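You operate a simulated robot arm through the tools that you are given. There is no shell and no other tool. Be economical: measure what you need, move in short steps, check, and stop when the job is done.

You are at the controls of a simulated robot arm. One attempt, no reset.

Task
Take the teal steel block and leave it on top of the red case.

It is judged by the outcome, as a careful person would: the job done as asked, and still so three seconds after it is handed in. It fails if anything else is knocked over, pushed out of place, dropped, spilled or broken.

Robot
A 7-joint arm with a two-finger parallel gripper, fixed in place. Base frame: the origin is at the foot of the arm, x ahead of it, y to its left, z up; the work surface is at about z = 86. Readings come in cm, degrees, newtons and seconds.
With the tool pointing down near the work surface it reaches from about 30 to 70 cm from the base axis. Its first joint turns from -66.0 to 66.0 degrees. Payload 1.57 kg.
The tool frame sits at the grasp point between the pads (the TCP): z along the fingers, y along the line on which they close. The tips reach 3 cm beyond it. The gripper opens to 11 cm. The fingers are 2.4 cm wide and 1.2 cm thick; the gripper's body (4.8 by 11.2 cm) begins 7.8 cm behind the TCP.
Orientation is told as [roll, pitch, yaw] about the base's x, y, z axes, in that order, counted from this pose: with the fingers straight down and closing along the base's y, the tool's x points along the base's -x, its y along +y and its z along -z.

Tools
- The arm moves only by the tool nudge_tool. Its argument "motion" is a list of rows, each an object of numbers (a shift or turn left out is 0, a gripper value left out holds the last): "dx", "dy", "dz": the shift along the tool's x, y, z in cm; "wx", "wy", "wz": the turn, a rotation vector about the tool's x, y, z in degrees; "hand": the gripper command, from -1 (shut) to 1 (fully open), values between in proportion. In form: [{"dx": .., "dy": .., "dz": .., "wx": .., "wy": .., "wz": .., "hand": ..}, ...]. A call has 1 to 8 rows; each row is the pose to reach, as a shift and turn from the pose commanded when the call began, along the tool's axes at that moment. A row lasts 0.2 s, in which the tool goes at most 5 cm and 8.6 degrees; a call with a longer step from one row to the next is refused whole, and so is a gripper value outside its range. A pose out of reach is approached as far as the arm can. The call stops where the force on the tool passes 40 N (or 10 N more than at its start, if that is more) or the arm is blocked; 0.2 s more then pass. Each finger travels about 10.8 cm/s and halts on what it meets, pressing with about 42 N; the grip force reading is that of the motor and also rises with nothing between the fingers. The clock runs only during rows and for 0.2 s after the last one: add rows that repeat a pose to give the fingers time. The reply holds the time, the measured pose of the TCP, the force on the tool along the base axes, the opening and the grip force, in the units named above and with some noise, and new pictures: "views" is both (left out), scene, wrist or none.
- Cameras (640 x 400 px; columns grow to the right, rows downward): "scene" is fixed at [17.09, -40.11, 139.28]; the picture's right is [0.69, -0.72, 0.00], its down [-0.48, -0.46, -0.75] and it looks along [0.54, 0.52, -0.66] (base axes); focal length 340 px, centre (320, 200). "wrist" rides on the gripper at [-3.6, 0, -8] in the tool frame; the picture's right is [0.00, -1.00, 0.00], its down [0.97, 0.00, -0.24] and it looks along [0.24, 0.00, 0.97] (tool axes); focal length 218 px, centre (320, 200). There is no depth. A picture from a camera that has moved, and an enlarged one, comes with that camera's place and axes in the base frame and with its lens.
- enlarge(camera, box): a new picture of the part [left, top, right, bottom] of that camera's present view, enlarged. It takes no simulated time.
- close_job(): hands the job in; it is judged then, once.

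Go step by step. Nothing tells you positions but the pictures and the camera data: compare them with the known pose of the tool, close in by small moves and look again before you grip or let go. The budget is 90 turns and 170 pictures, counting those below and the enlarged ones. Unless the task says otherwise, let go and move clear before handing in, and close with one line.

The tools are called after "Call:" as name(argument=value, ...) on one line, values as JSON. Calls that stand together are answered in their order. nudge_tool: Moves the arm, as the interface text tells. Its arguments: {"type":"object","properties":{"motion":{"type":"array"},"views":{"type":"string","enum":["both","scene","wrist","none"]}},"required":["motion"]} The other tools are called the same way: enlarge (camera, box) takes an enlarged picture of a part of a camera's view; close_job () hands the job in.

At the start:

```text
time: 0.0
ee_pos: [36.81, -8.63, 114.77]
tool_rot: [0.0, 0.1, 0.1]
force: [0.6, -0.3, 0.4]
finger_gap: 11.02
gripper_force: 0.0
```

scene: 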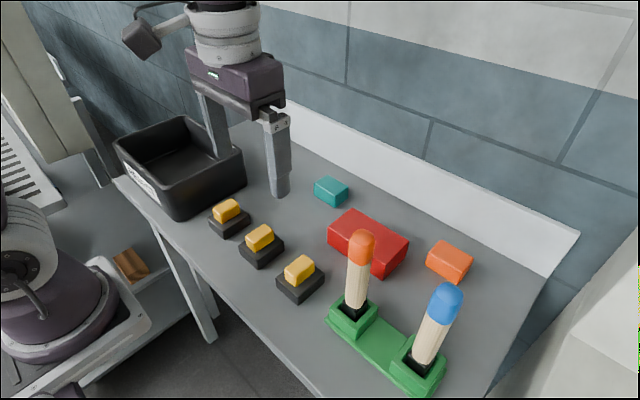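
wrist: 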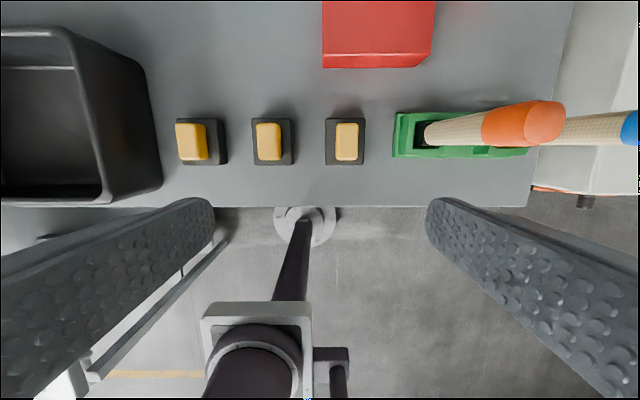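

The teal block looks to be near (63, 0.5) and the red case near (56, -16). I'll enlarge the view of both to measure them.

Call:
enlarge(camera="scene", box=[290, 160, 490, 285])

```text
3.20 times, centred on (390, 222) of scene
camera zoom: at [17.09, -40.11, 139.28], right [0.69, -0.72, 0.0], down [-0.48, -0.46, -0.75], along [0.54, 0.52, -0.66], focal length 1089 px, centre (96, 128)
```

zoom: 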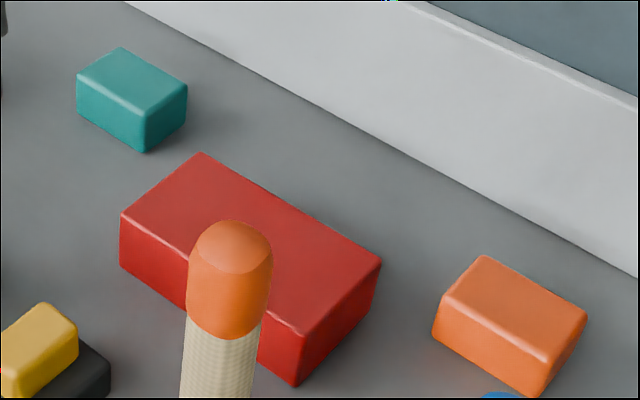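

The block is about 6 cm in y, 5 cm in x and 3.3 cm tall, centred near (63.4, 0.8) and turned about 5°. The case top is at about z=90.7, x 52–60, y -22 to -8.5. I'll move above the block and look with the wrist camera.

Call:
nudge_tool(motion=[{"dx": -3.3, "dy": 1.2, "dz": 1}, {"dx": -6.6, "dy": 2.4, "dz": 2}, {"dx": -9.9, "dy": 3.6, "dz": 3}, {"dx": -13.2, "dy": 4.8, "dz": 4}, {"dx": -16.5, "dy": 6, "dz": 5}, {"dx": -19.8, "dy": 7.2, "dz": 6}, {"dx": -23.2, "dy": 8.4, "dz": 7}, {"dx": -26.6, "dy": 9.4, "dz": 8, "wz": -5, "hand": 1}])

```text
time: 1.8
ee_pos: [63.51, 0.49, 106.47]
tool_rot: [0.1, 0.1, 5.0]
force: [1.1, -0.4, 0.2]
finger_gap: 10.99
gripper_force: 0.1
camera wrist: at [67.22, 0.82, 114.59], right [0.09, -1.0, 0.0], down [-0.97, -0.09, 0.24], along [-0.24, -0.02, -0.97], focal length 218 px, centre (320, 200)
```

scene: 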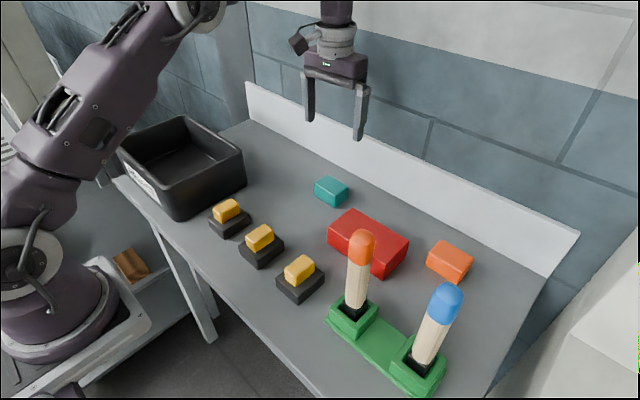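
wrist: 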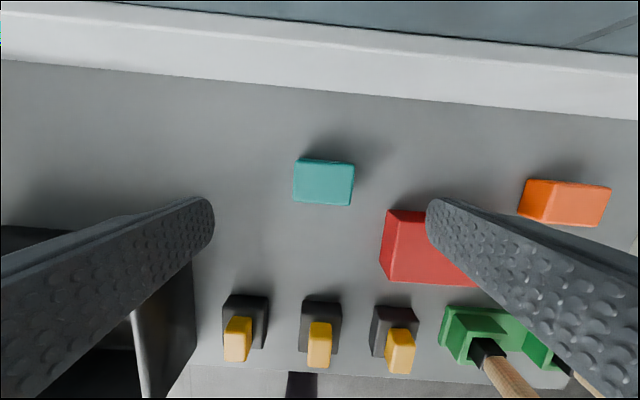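

The block's edges run parallel to the backboard, so its yaw is about 0 and I'll undo the turn. First I'll enlarge the block.

Call:
enlarge(camera="wrist", box=[272, 140, 368, 220])

Call:
nudge_tool(motion=[{"wz": 2.5, "dz": 1}, {"wz": 5, "dz": 4}, {"wz": 5, "dz": 7}, {"wz": 5, "dz": 7}], views="both")

```text
5.00 times, centred on (320, 180) of wrist
camera zoom: at [67.22, 0.82, 114.59], right [0.09, -1.0, 0.0], down [-0.97, -0.09, 0.24], along [-0.24, -0.02, -0.97], focal length 1091 px, centre (320, 300)
```

zoom: 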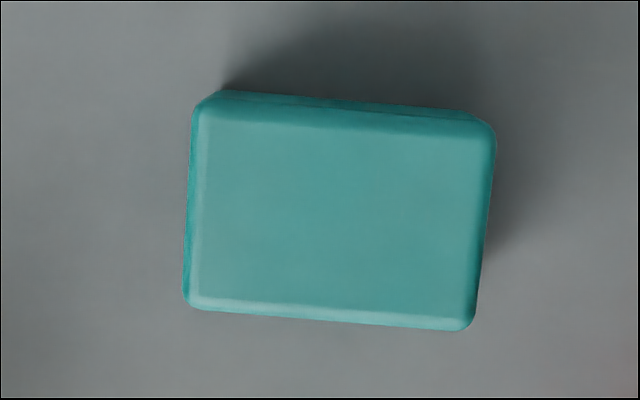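

```text
time: 2.8
ee_pos: [63.6, 0.77, 99.64]
tool_rot: [0.0, 0.1, 0.0]
force: [0.7, 0.0, 0.2]
finger_gap: 10.99
gripper_force: 0.1
camera wrist: at [67.3, 0.81, 107.69], right [0.0, -1.0, 0.0], down [-0.97, 0.0, 0.24], along [-0.24, 0.0, -0.97], focal length 218 px, centre (320, 200)
```

scene: 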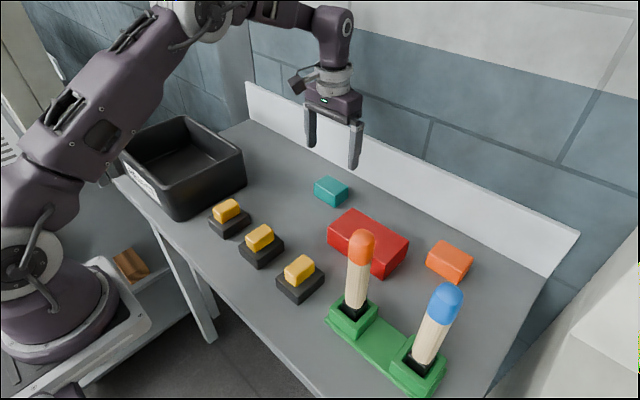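
wrist: 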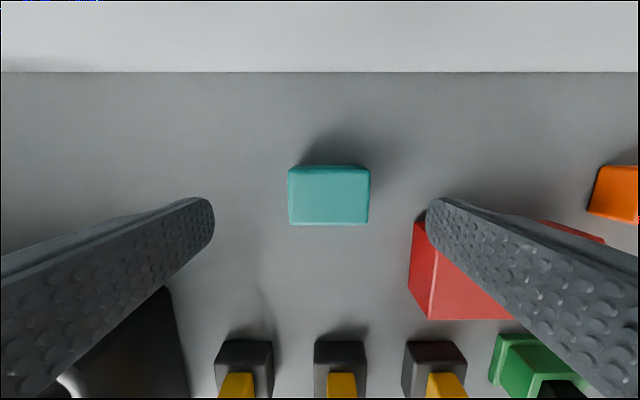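

The block's centre is now about (63.1, 0.0) and it is about 7 cm long in y. I'll correct the lateral offset and go partway down.

Call:
nudge_tool(motion=[{"dx": 0.5, "dy": -0.8, "dz": 0}, {"dx": 0.5, "dy": -0.8, "dz": 3}, {"dx": 0.5, "dy": -0.8, "dz": 6}, {"dx": 0.5, "dy": -0.8, "dz": 6}])

```text
time: 3.8
ee_pos: [63.28, -0.05, 93.82]
tool_rot: [0.0, 0.0, -0.1]
force: [-0.8, 0.8, 0.6]
finger_gap: 11.01
gripper_force: 0.1
camera wrist: at [66.9, 0.04, 101.89], right [0.0, -1.0, 0.0], down [-0.97, 0.0, 0.24], along [-0.24, 0.0, -0.97], focal length 218 px, centre (320, 200)
```

scene: 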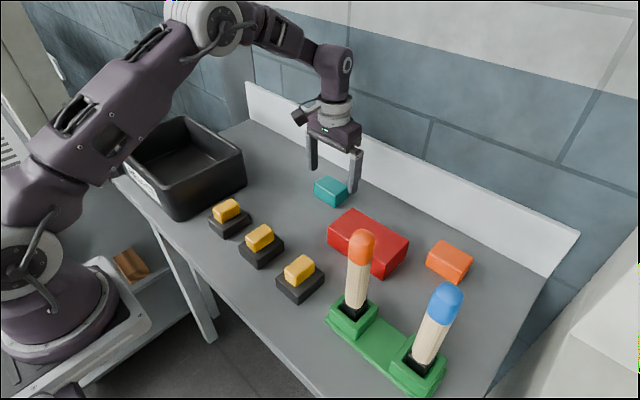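
wrist: 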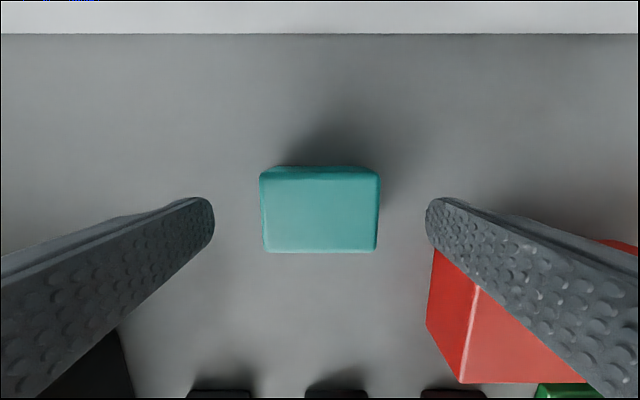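

The block is centred between the fingers. I'll go down to grip height.

Call:
nudge_tool(motion=[{"dx": 0.2, "dz": 1.5}, {"dx": 0.2, "dz": 3}, {"dx": 0.2, "dz": 4.2}, {"dx": 0.2, "dz": 4.2}])

```text
time: 4.8
ee_pos: [62.65, -0.29, 89.63]
tool_rot: [0.1, -0.1, 0.0]
force: [0.6, -0.5, 0.2]
finger_gap: 11.02
gripper_force: 0.1
camera wrist: at [66.37, -0.13, 97.67], right [0.0, -1.0, 0.0], down [-0.97, 0.0, 0.24], along [-0.24, 0.0, -0.97], focal length 218 px, centre (320, 200)
```

scene: 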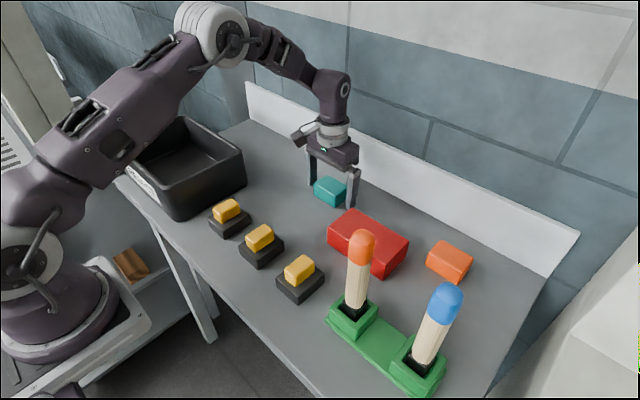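
wrist: 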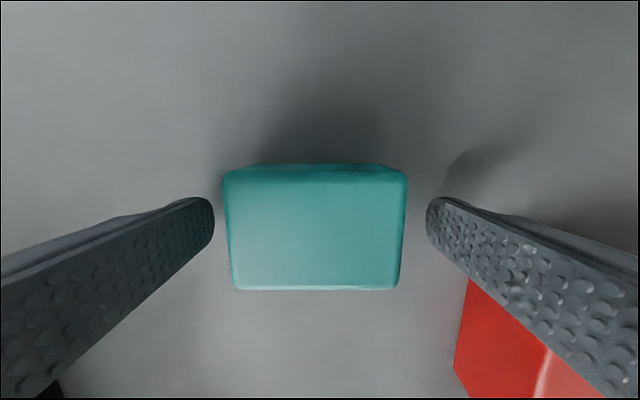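

The block sits about 0.4 cm ahead of the tool in x. I'll correct that and close the fingers.

Call:
nudge_tool(motion=[{"dx": -0.4, "dy": 0.2, "hand": 1}, {"dx": -0.4, "dy": 0.2, "hand": 1}, {"dx": -0.4, "dy": 0.2, "hand": 0.4}, {"dx": -0.4, "dy": 0.2, "hand": -1}, {"dx": -0.4, "dy": 0.2, "hand": -1}, {"dx": -0.4, "dy": 0.2, "hand": -1}], views="wrist")

```text
time: 6.2
ee_pos: [63.13, 0.14, 89.56]
tool_rot: [0.0, 0.0, 0.1]
force: [0.1, -0.5, -0.3]
finger_gap: 6.98
gripper_force: 42.0
camera wrist: at [66.8, 0.14, 97.64], right [0.0, -1.0, 0.0], down [-0.97, 0.0, 0.24], along [-0.24, 0.0, -0.97], focal length 218 px, centre (320, 200)
```

wrist: 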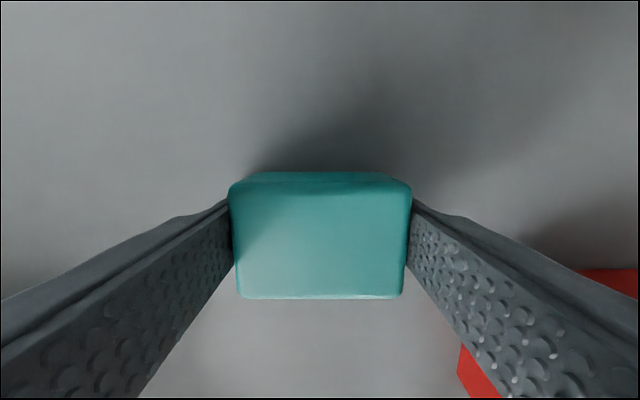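

The block is gripped at 7.0 cm. I'll lift it straight up and check.

Call:
nudge_tool(motion=[{"dz": -1}, {"dz": -3}, {"dz": -6}, {"dz": -9}, {"dz": -11}, {"dz": -11}])

```text
time: 7.6
ee_pos: [63.18, 0.07, 100.77]
tool_rot: [0.0, 0.0, 0.0]
force: [-0.6, -0.1, 0.5]
finger_gap: 0.02
gripper_force: 21.4
camera wrist: at [66.87, 0.09, 108.82], right [0.0, -1.0, 0.0], down [-0.97, 0.0, 0.24], along [-0.24, 0.0, -0.97], focal length 218 px, centre (320, 200)
```

scene: 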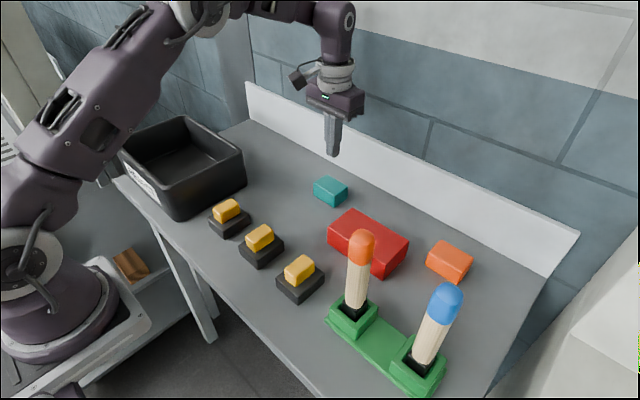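
wrist: 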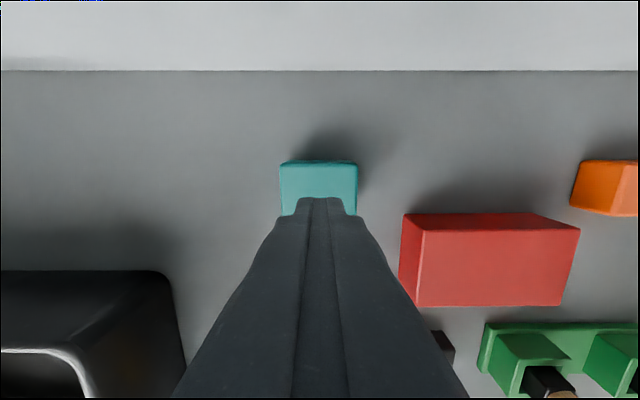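

The block slipped out and is still where it was on the table. I'll reopen, go down a little deeper, regrip and lift much more slowly while watching the force.

Call:
nudge_tool(motion=[{"hand": 1}, {"hand": 1}, {"hand": 1}, {"hand": 1, "dz": 1}])

Call:
enlarge(camera="wrist", box=[260, 140, 380, 240])

Call:
enlarge(camera="scene", box=[290, 100, 390, 220])

```text
time: 8.6
ee_pos: [63.25, 0.08, 99.85]
tool_rot: [0.0, 0.1, 0.0]
force: [-0.1, -0.2, 0.2]
finger_gap: 11.0
gripper_force: 0.1
camera wrist: at [66.87, 0.05, 107.81], right [0.0, -1.0, 0.0], down [-0.97, 0.0, 0.24], along [-0.24, 0.0, -0.97], focal length 218 px, centre (320, 200)
```

scene: 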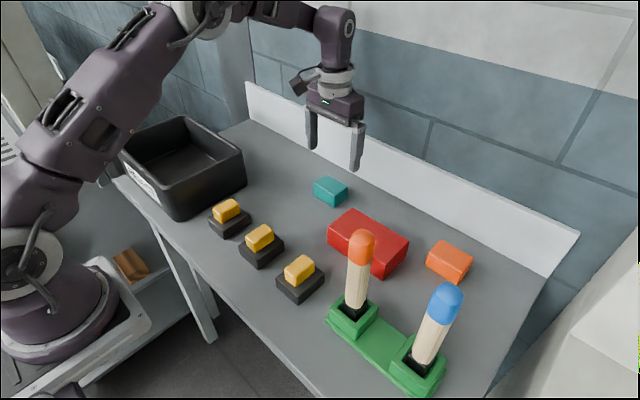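
wrist: 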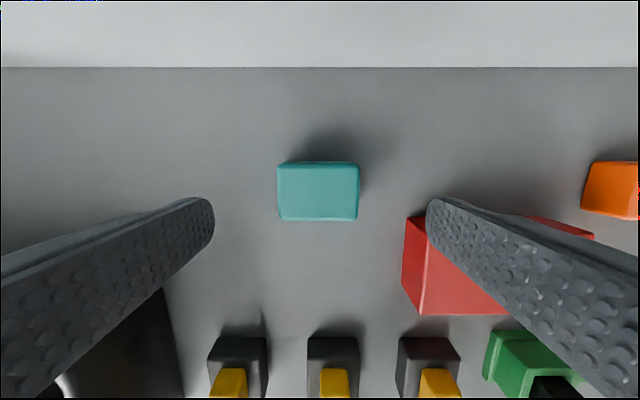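

```text
4.00 times, centred on (320, 190) of wrist
camera zoom: at [66.87, 0.05, 107.81], right [0.0, -1.0, 0.0], down [-0.97, 0.0, 0.24], along [-0.24, 0.0, -0.97], focal length 873 px, centre (320, 240)
```

zoom: 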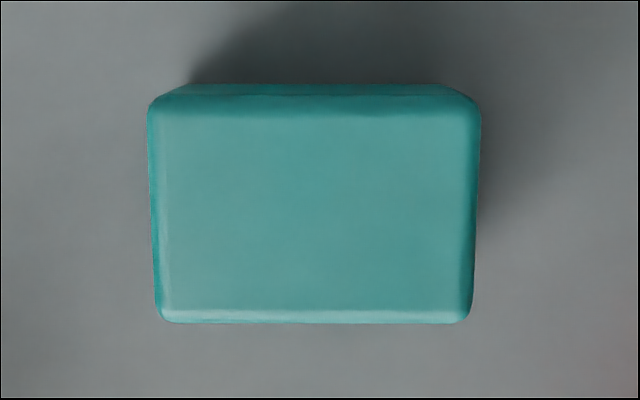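

```text
3.33 times, centred on (340, 160) of scene
camera zoom: at [17.09, -40.11, 139.28], right [0.69, -0.72, 0.0], down [-0.48, -0.46, -0.75], along [0.54, 0.52, -0.66], focal length 1134 px, centre (253, 333)
```

zoom: 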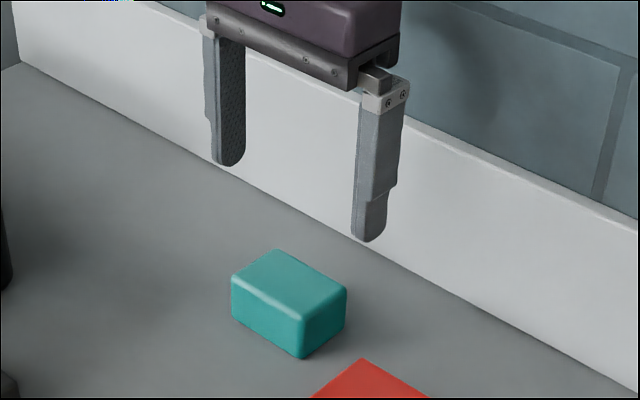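

The block hasn't moved; its centre is about (63.0, 0.1). I'll go back down and regrip slightly lower.

Call:
nudge_tool(motion=[{"dx": 0.2, "dz": 3, "hand": 1}, {"dx": 0.2, "dz": 6, "hand": 1}, {"dx": 0.2, "dz": 9, "hand": 1}, {"dx": 0.2, "dz": 10.5, "hand": 1}, {"dx": 0.2, "dz": 10.5, "hand": 1}, {"dx": 0.2, "dz": 10.5, "hand": -1}, {"dx": 0.2, "dz": 10.5, "hand": -1}, {"dx": 0.2, "dz": 10.5, "hand": -1}], views="wrist")

Call:
nudge_tool(motion=[{"dz": -0.1}, {"dz": -0.2}, {"dz": -0.3}, {"dz": -0.4}, {"dz": -0.5}, {"dz": -0.6}, {"dz": -0.7}, {"dz": -0.8}])

```text
time: 10.4
ee_pos: [63.4, -0.02, 89.23]
tool_rot: [0.0, 0.0, -0.1]
force: [1.0, 0.9, 0.3]
finger_gap: 7.0
gripper_force: 41.9
camera wrist: at [67.02, 0.05, 97.22], right [0.0, -1.0, 0.0], down [-0.97, 0.0, 0.24], along [-0.24, 0.0, -0.97], focal length 218 px, centre (320, 200)
```

wrist: 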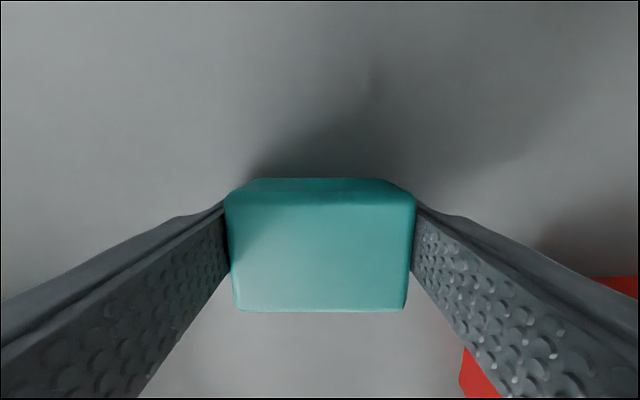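

```text
time: 12.2
ee_pos: [63.09, 0.1, 89.93]
tool_rot: [-0.1, 0.0, 0.0]
force: [0.1, 0.5, -2.7]
finger_gap: 6.96
gripper_force: 41.9
camera wrist: at [66.71, 0.17, 97.96], right [0.0, -1.0, 0.0], down [-0.97, 0.0, 0.24], along [-0.24, 0.0, -0.97], focal length 218 px, centre (320, 200)
```

scene: 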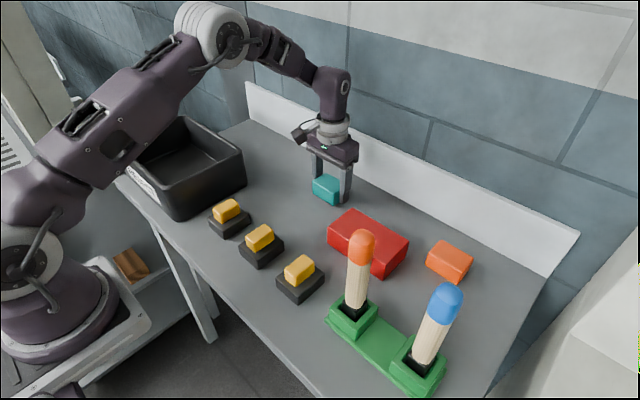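
wrist: 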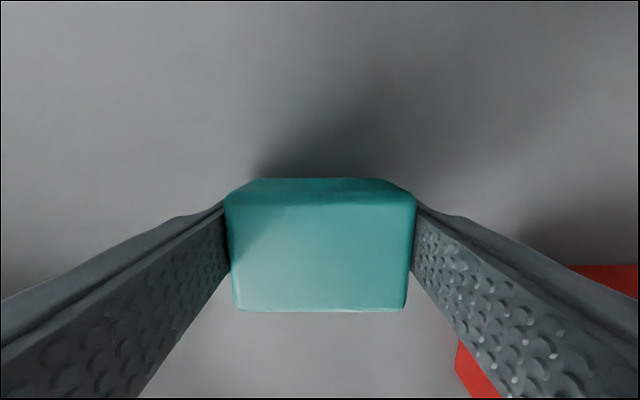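

Lifted slowly, the block is coming up with the fingers: its place in the wrist picture is unchanged. I'll keep lifting gently.

Call:
nudge_tool(motion=[{"dz": -0.15}, {"dz": -0.35}, {"dz": -0.55}, {"dz": -0.75}, {"dz": -0.95}, {"dz": -1.15}, {"dz": -1.3}, {"dz": -1.4}])

```text
time: 14.0
ee_pos: [62.98, 0.09, 91.27]
tool_rot: [0.0, -0.1, 0.0]
force: [-0.3, 0.0, -2.5]
finger_gap: 6.97
gripper_force: 42.1
camera wrist: at [66.57, 0.26, 99.26], right [0.0, -1.0, 0.0], down [-0.97, 0.0, 0.24], along [-0.24, 0.0, -0.97], focal length 218 px, centre (320, 200)
```

scene: 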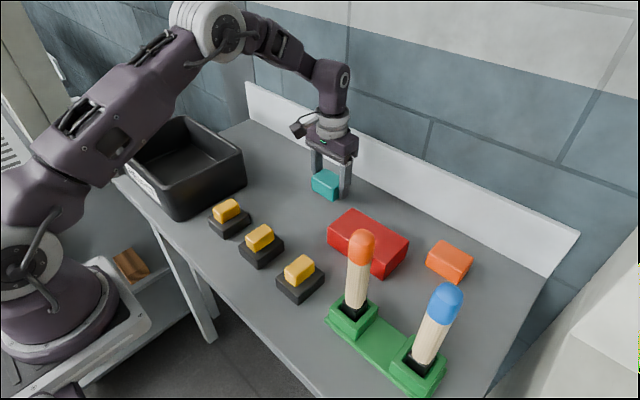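
wrist: 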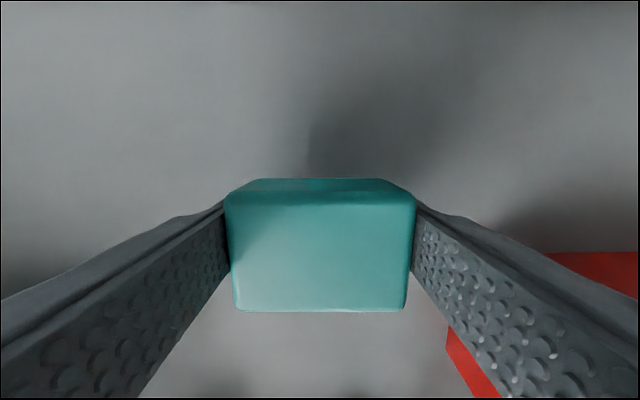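

It is rising steadily and the reading suggests a weight of about 2.6 N. I'll continue slowly to clear the case.

Call:
nudge_tool(motion=[{"dz": -0.15}, {"dz": -0.4}, {"dz": -0.7}, {"dz": -1.0}, {"dz": -1.35}, {"dz": -1.7}, {"dz": -1.95}, {"dz": -2.1}], views="wrist")

Call:
nudge_tool(motion=[{"dz": -0.15}, {"dz": -0.4}, {"dz": -0.75}, {"dz": -1.15}, {"dz": -1.55}, {"dz": -1.9}, {"dz": -2.15}, {"dz": -2.3}])

```text
time: 15.8
ee_pos: [62.86, 0.11, 93.26]
tool_rot: [0.0, 0.0, 0.0]
force: [-0.3, 0.5, -3.0]
finger_gap: 6.97
gripper_force: 41.9
camera wrist: at [66.59, 0.16, 101.34], right [0.0, -1.0, 0.0], down [-0.97, 0.0, 0.24], along [-0.24, 0.0, -0.97], focal length 218 px, centre (320, 200)
```

wrist: 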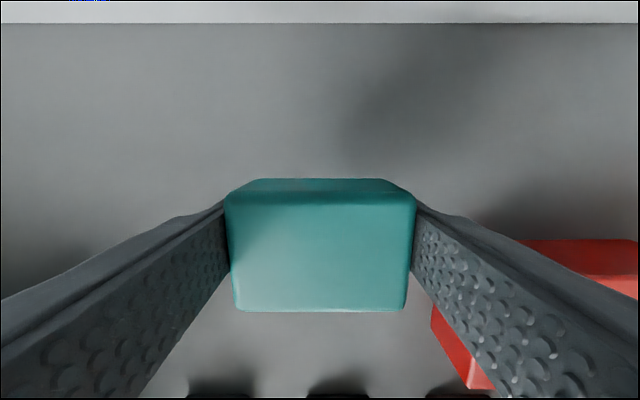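

```text
time: 17.6
ee_pos: [62.99, -0.01, 95.64]
tool_rot: [0.0, 0.0, 0.0]
force: [-0.3, 0.1, -4.3]
finger_gap: 6.97
gripper_force: 41.8
camera wrist: at [66.59, 0.05, 103.67], right [0.0, -1.0, 0.0], down [-0.97, 0.0, 0.24], along [-0.24, 0.0, -0.97], focal length 218 px, centre (320, 200)
```

scene: 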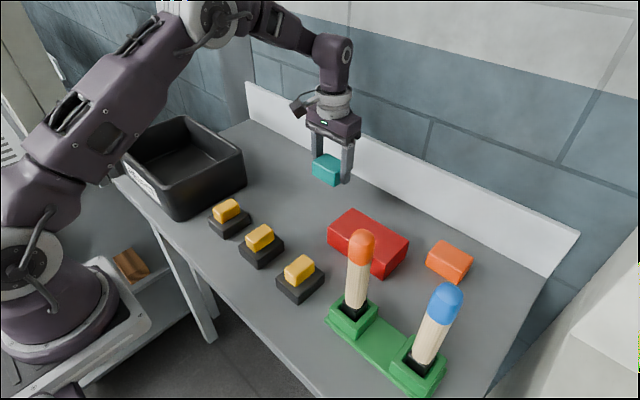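
wrist: 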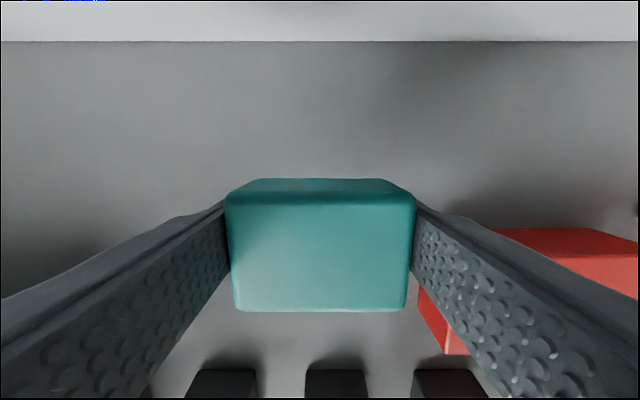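

The block is held about 1.7 cm above the case's height. I'll carry it gently towards the case, rising a little more.

Call:
nudge_tool(motion=[{"dx": 0.07, "dy": -0.15, "dz": -0.05}, {"dx": 0.24, "dy": -0.52, "dz": -0.17}, {"dx": 0.45, "dy": -0.99, "dz": -0.32}, {"dx": 0.71, "dy": -1.54, "dz": -0.5}, {"dx": 0.97, "dy": -2.09, "dz": -0.68}, {"dx": 1.18, "dy": -2.56, "dz": -0.83}, {"dx": 1.35, "dy": -2.93, "dz": -0.95}, {"dx": 1.42, "dy": -3.08, "dz": -1.0}], views="wrist")

Call:
nudge_tool(motion=[{"dx": 0.07, "dy": -0.15}, {"dx": 0.24, "dy": -0.52}, {"dx": 0.45, "dy": -0.99}, {"dx": 0.71, "dy": -1.54}, {"dx": 0.97, "dy": -2.09}, {"dx": 1.18, "dy": -2.56}, {"dx": 1.35, "dy": -2.93}, {"dx": 1.42, "dy": -3.08}])

```text
time: 19.4
ee_pos: [61.43, -2.99, 96.69]
tool_rot: [-0.1, -0.1, 0.0]
force: [0.5, 0.2, -2.5]
finger_gap: 6.98
gripper_force: 41.9
camera wrist: at [65.08, -2.95, 104.67], right [0.0, -1.0, 0.0], down [-0.97, 0.0, 0.24], along [-0.24, 0.0, -0.97], focal length 218 px, centre (320, 200)
```

wrist: 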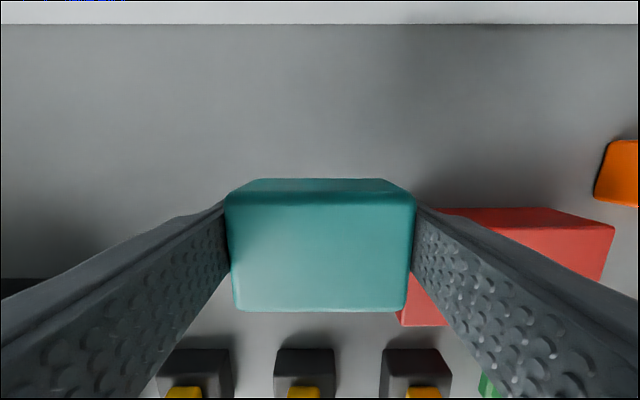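

```text
time: 21.2
ee_pos: [60.16, -6.08, 96.59]
tool_rot: [-0.1, 0.0, 0.0]
force: [-0.4, 0.4, -3.4]
finger_gap: 6.95
gripper_force: 42.3
camera wrist: at [63.79, -6.14, 104.64], right [0.0, -1.0, 0.0], down [-0.97, 0.0, 0.24], along [-0.24, 0.0, -0.97], focal length 218 px, centre (320, 200)
```

scene: 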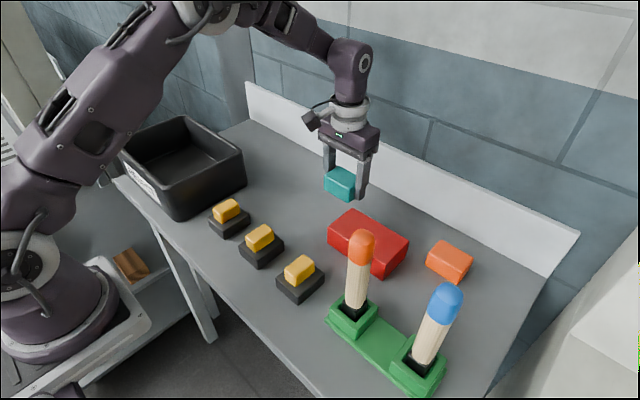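
wrist: 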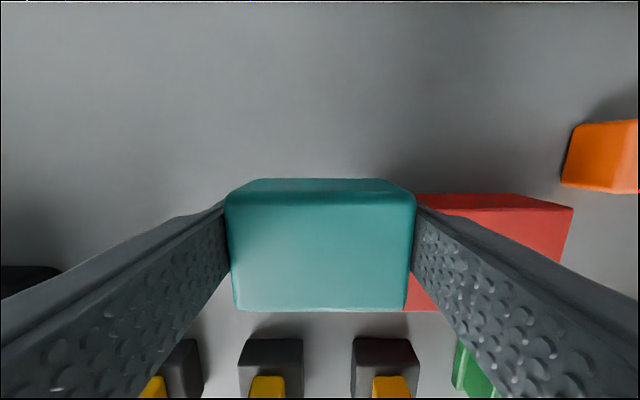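

The grip is steady, with no slip. I'll carry on to above the case.

Call:
nudge_tool(motion=[{"dx": 0.07, "dy": -0.15}, {"dx": 0.24, "dy": -0.52}, {"dx": 0.45, "dy": -0.99}, {"dx": 0.71, "dy": -1.54}, {"dx": 0.97, "dy": -2.09}, {"dx": 1.18, "dy": -2.56}, {"dx": 1.35, "dy": -2.93}, {"dx": 1.42, "dy": -3.08}], views="none")

Call:
nudge_tool(motion=[{"dx": 0.07, "dy": -0.15}, {"dx": 0.24, "dy": -0.52}, {"dx": 0.45, "dy": -0.99}, {"dx": 0.71, "dy": -1.54}, {"dx": 0.97, "dy": -2.09}, {"dx": 1.18, "dy": -2.56}, {"dx": 1.35, "dy": -2.93}, {"dx": 1.42, "dy": -3.08}])

```text
time: 23.0
ee_pos: [58.71, -9.25, 96.63]
tool_rot: [0.1, 0.0, 0.0]
force: [0.1, -1.0, -1.8]
finger_gap: 6.99
gripper_force: 41.7
```

```text
time: 24.8
ee_pos: [57.28, -12.26, 96.64]
tool_rot: [0.0, 0.0, 0.0]
force: [0.5, 0.1, -2.8]
finger_gap: 6.97
gripper_force: 42.0
camera wrist: at [60.92, -12.27, 104.74], right [0.0, -1.0, 0.0], down [-0.97, 0.0, 0.24], along [-0.24, 0.0, -0.97], focal length 218 px, centre (320, 200)
```

scene: 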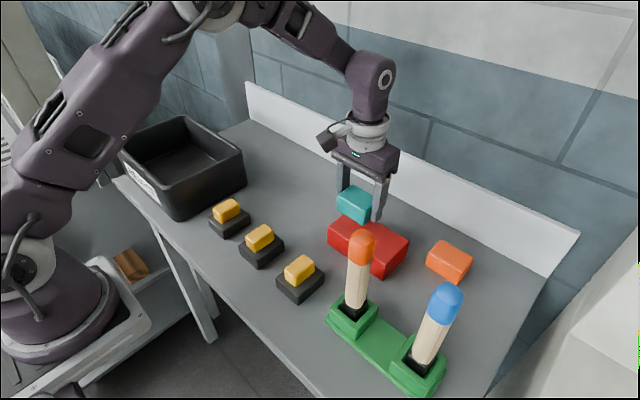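
wrist: 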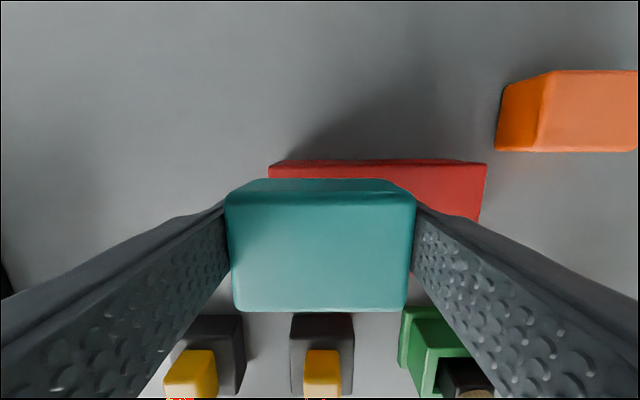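

From this view the case's centre is about (55.7, -15.9). One more small carry puts the block above it.

Call:
nudge_tool(motion=[{"dx": 0.07, "dy": -0.17}, {"dx": 0.25, "dy": -0.59}, {"dx": 0.47, "dy": -1.12}, {"dx": 0.73, "dy": -1.75}, {"dx": 0.99, "dy": -2.38}, {"dx": 1.21, "dy": -2.91}, {"dx": 1.38, "dy": -3.33}, {"dx": 1.45, "dy": -3.5}])

Call:
enlarge(camera="scene", box=[300, 160, 460, 290])

```text
time: 26.6
ee_pos: [55.94, -15.65, 96.62]
tool_rot: [0.0, 0.0, 0.0]
force: [-0.6, 0.0, -2.9]
finger_gap: 6.97
gripper_force: 42.1
camera wrist: at [59.48, -15.63, 104.74], right [0.0, -1.0, 0.0], down [-0.97, 0.0, 0.24], along [-0.24, 0.0, -0.97], focal length 218 px, centre (320, 200)
```

scene: 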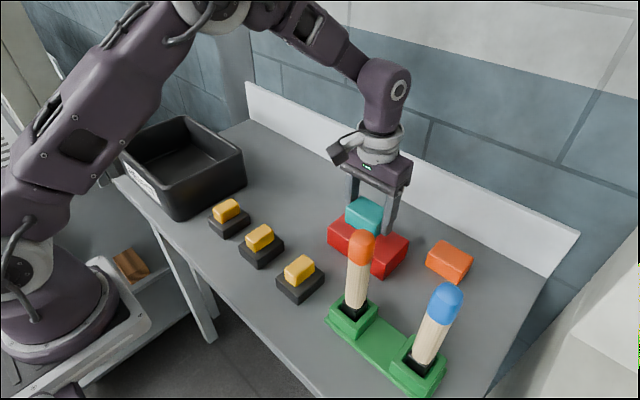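
wrist: 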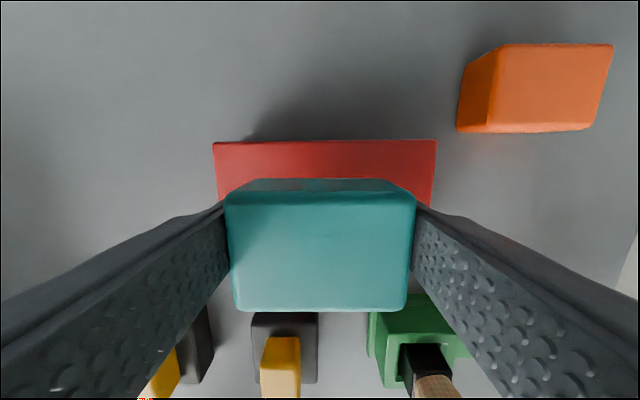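

```text
3.08 times, centred on (380, 225) of scene
camera zoom: at [17.1, -40.12, 139.28], right [0.69, -0.72, 0.0], down [-0.48, -0.46, -0.75], along [0.54, 0.52, -0.66], focal length 1047 px, centre (135, 123)
```

zoom: 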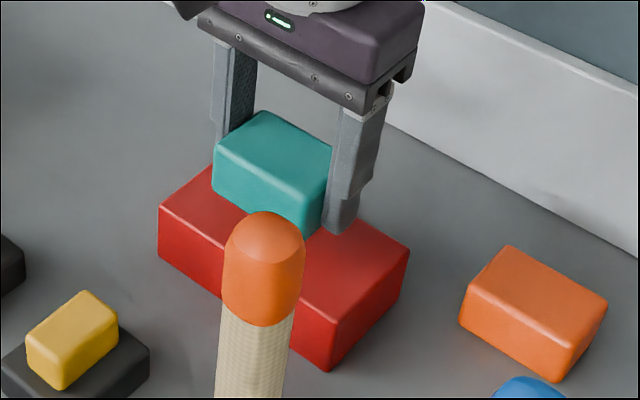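

The block is above the case's middle. Contact should come near TCP z≈93.9, so I'll lower slowly.

Call:
nudge_tool(motion=[{"dz": 0.1}, {"dz": 0.3}, {"dz": 0.6}, {"dz": 0.9}, {"dz": 1.2}, {"dz": 1.5}, {"dz": 1.7}, {"dz": 1.8}], views="none")

Call:
nudge_tool(motion=[{"dz": 0.1}, {"dz": 0.2}, {"dz": 0.3}, {"dz": 0.4}, {"dz": 0.5}, {"dz": 0.5}])

Call:
enlarge(camera="scene", box=[300, 160, 460, 290])

```text
time: 28.4
ee_pos: [55.88, -15.79, 94.83]
tool_rot: [0.0, 0.0, 0.0]
force: [0.1, -0.3, -2.8]
finger_gap: 6.96
gripper_force: 42.0
```

```text
time: 29.8
ee_pos: [55.82, -15.71, 94.36]
tool_rot: [-0.1, 0.0, 0.0]
force: [0.3, 0.1, -2.5]
finger_gap: 6.97
gripper_force: 42.3
camera wrist: at [59.42, -15.64, 102.42], right [0.0, -1.0, 0.0], down [-0.97, 0.0, 0.24], along [-0.24, 0.0, -0.97], focal length 218 px, centre (320, 200)
```

scene: 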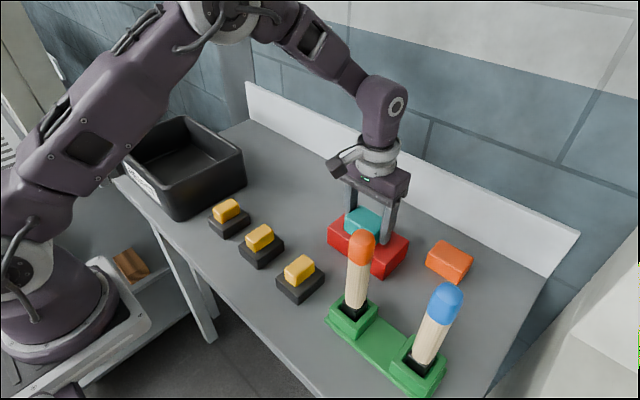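
wrist: 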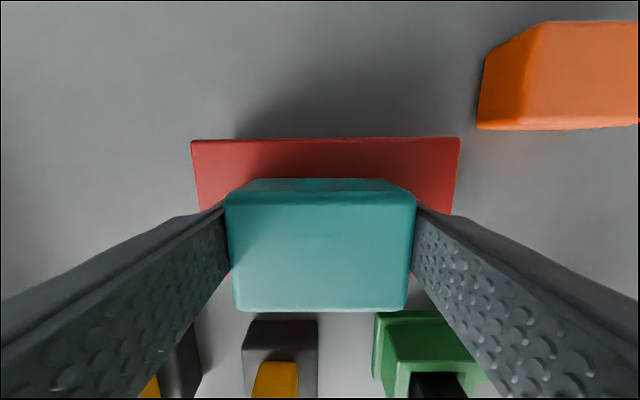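

```text
3.08 times, centred on (380, 225) of scene
camera zoom: at [17.1, -40.12, 139.28], right [0.69, -0.72, 0.0], down [-0.48, -0.46, -0.75], along [0.54, 0.52, -0.66], focal length 1047 px, centre (135, 123)
```

zoom: 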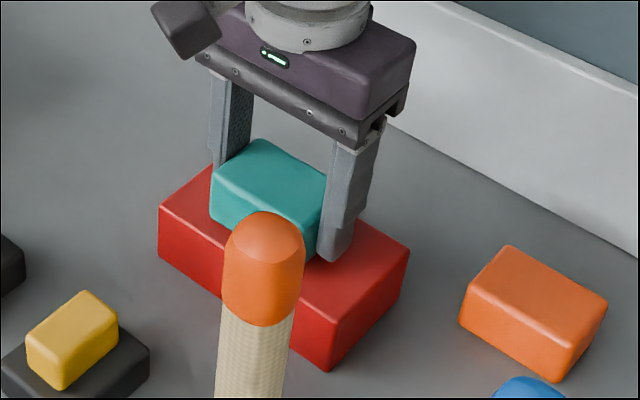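

Not in contact yet; the force is still the block's weight. I'll lower in small increments until it changes.

Call:
nudge_tool(motion=[{"dz": 0.1}, {"dz": 0.2}, {"dz": 0.3}, {"dz": 0.3}], views="none")

Call:
nudge_tool(motion=[{"dz": 0.05}, {"dz": 0.1}, {"dz": 0.1}], views="none")

```text
time: 30.8
ee_pos: [55.69, -15.78, 94.25]
tool_rot: [0.1, -0.1, 0.1]
force: [-4.6, 2.9, 23.3]
finger_gap: 6.97
gripper_force: 41.8
```

```text
time: 31.6
ee_pos: [55.8, -15.81, 94.07]
tool_rot: [0.0, -0.1, 0.0]
force: [-4.2, 2.7, 27.0]
finger_gap: 6.97
gripper_force: 42.2
```

The block is now pressing on the case at about 25 N. I'll ease the pressure off before letting go.

Call:
nudge_tool(motion=[{"dz": -0.1}, {"dz": -0.2}, {"dz": -0.3}, {"dz": -0.3}])

Call:
enlarge(camera="scene", box=[300, 160, 460, 290])

```text
time: 32.6
ee_pos: [55.74, -15.74, 94.25]
tool_rot: [0.0, 0.2, 0.0]
force: [-0.8, -0.1, -2.6]
finger_gap: 6.97
gripper_force: 41.7
camera wrist: at [59.41, -15.68, 102.26], right [0.0, -1.0, 0.0], down [-0.97, 0.0, 0.24], along [-0.24, 0.0, -0.97], focal length 218 px, centre (320, 200)
```

scene: 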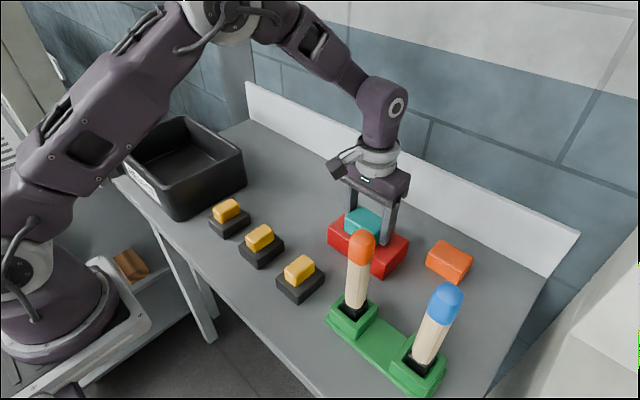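
wrist: 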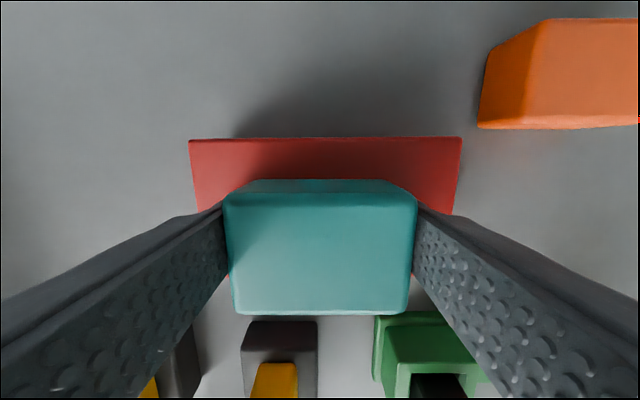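

```text
3.08 times, centred on (380, 225) of scene
camera zoom: at [17.1, -40.12, 139.28], right [0.69, -0.72, 0.0], down [-0.48, -0.46, -0.75], along [0.54, 0.52, -0.66], focal length 1047 px, centre (135, 123)
```

zoom: 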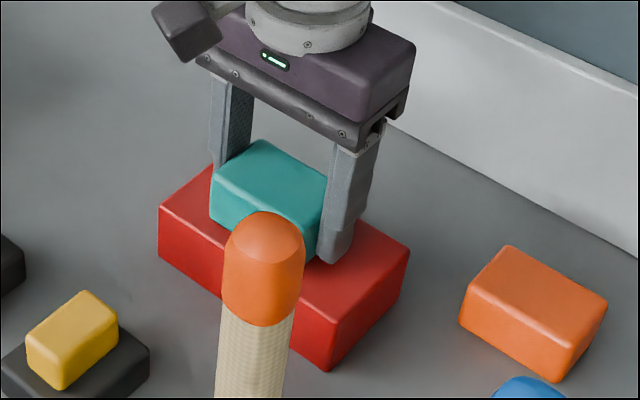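

The block is a millimetre or so above the case. I'll lower that last bit, open, and pause.

Call:
nudge_tool(motion=[{"dz": 0.12}, {"dz": 0.15}, {"dz": 0.15, "hand": 0.4}, {"dz": 0.15, "hand": 0.6}, {"dz": 0.15, "hand": 0.9}, {"dz": 0.15, "hand": 0.9}])

```text
time: 34.0
ee_pos: [55.93, -15.59, 94.31]
tool_rot: [0.0, 0.0, 0.1]
force: [-0.4, -0.2, -0.3]
finger_gap: 10.47
gripper_force: 0.1
camera wrist: at [59.46, -15.67, 102.2], right [0.0, -1.0, 0.0], down [-0.97, 0.0, 0.24], along [-0.24, 0.0, -0.97], focal length 218 px, centre (320, 200)
```

scene: 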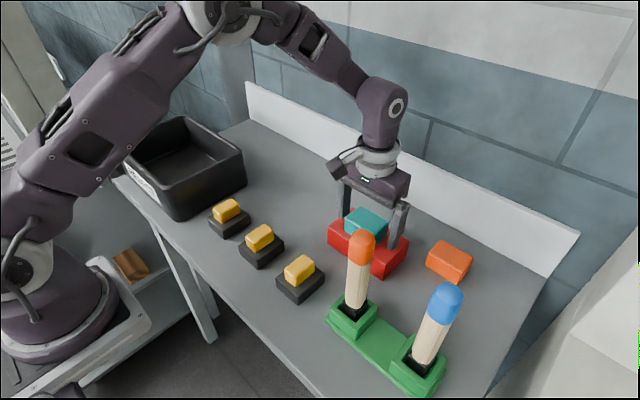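
wrist: 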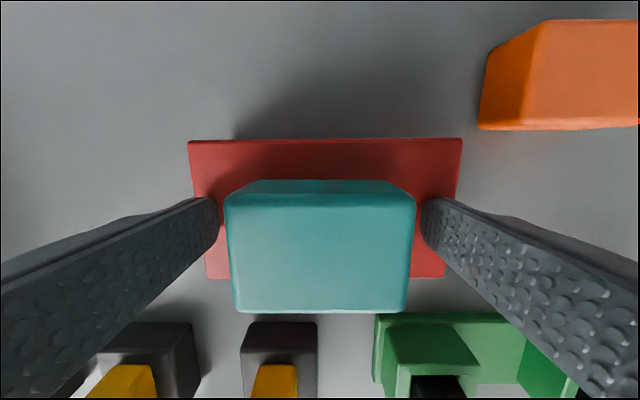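

The block is released and rests on the case within its edges. I'll raise the arm straight up and check.

Call:
nudge_tool(motion=[{"dz": -1}, {"dz": -3}, {"dz": -6}, {"dz": -9}, {"dz": -12}, {"dz": -14}, {"dz": -14}])

Call:
enlarge(camera="scene", box=[300, 160, 460, 290])

```text
time: 35.6
ee_pos: [55.86, -15.63, 108.35]
tool_rot: [0.0, 0.0, 0.0]
force: [-0.8, -0.1, 0.0]
finger_gap: 10.48
gripper_force: 0.0
camera wrist: at [59.56, -15.6, 116.4], right [0.0, -1.0, 0.0], down [-0.97, 0.0, 0.24], along [-0.24, 0.0, -0.97], focal length 218 px, centre (320, 200)
```

scene: 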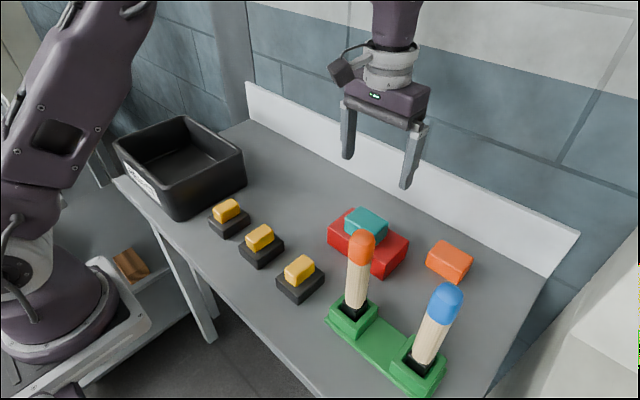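
wrist: 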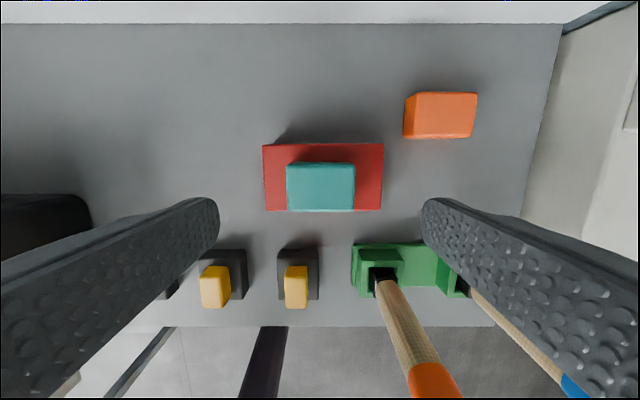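

```text
3.08 times, centred on (380, 225) of scene
camera zoom: at [17.09, -40.11, 139.28], right [0.69, -0.72, 0.0], down [-0.48, -0.46, -0.75], along [0.54, 0.52, -0.66], focal length 1047 px, centre (135, 123)
```

zoom: 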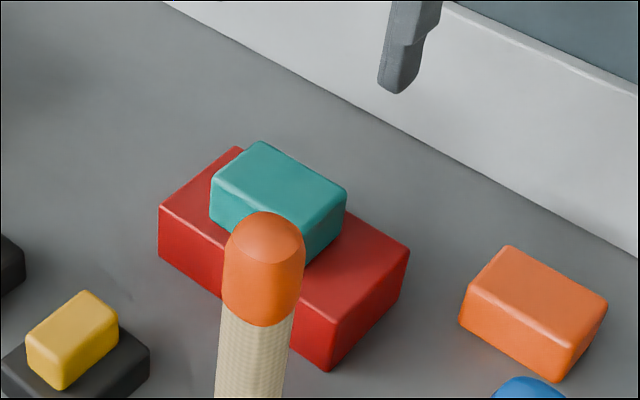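

The block rests flat on the red case, the arm is clear, and nothing else has moved. I'm handing in.

Call:
close_job()

```text
The job is handed in.
```

The teal steel block is on top of the red case, released and stable, and nothing else was disturbed. On the first lift it slipped from the fingers, but it stayed in its place on the table, and a second, slower lift worked.
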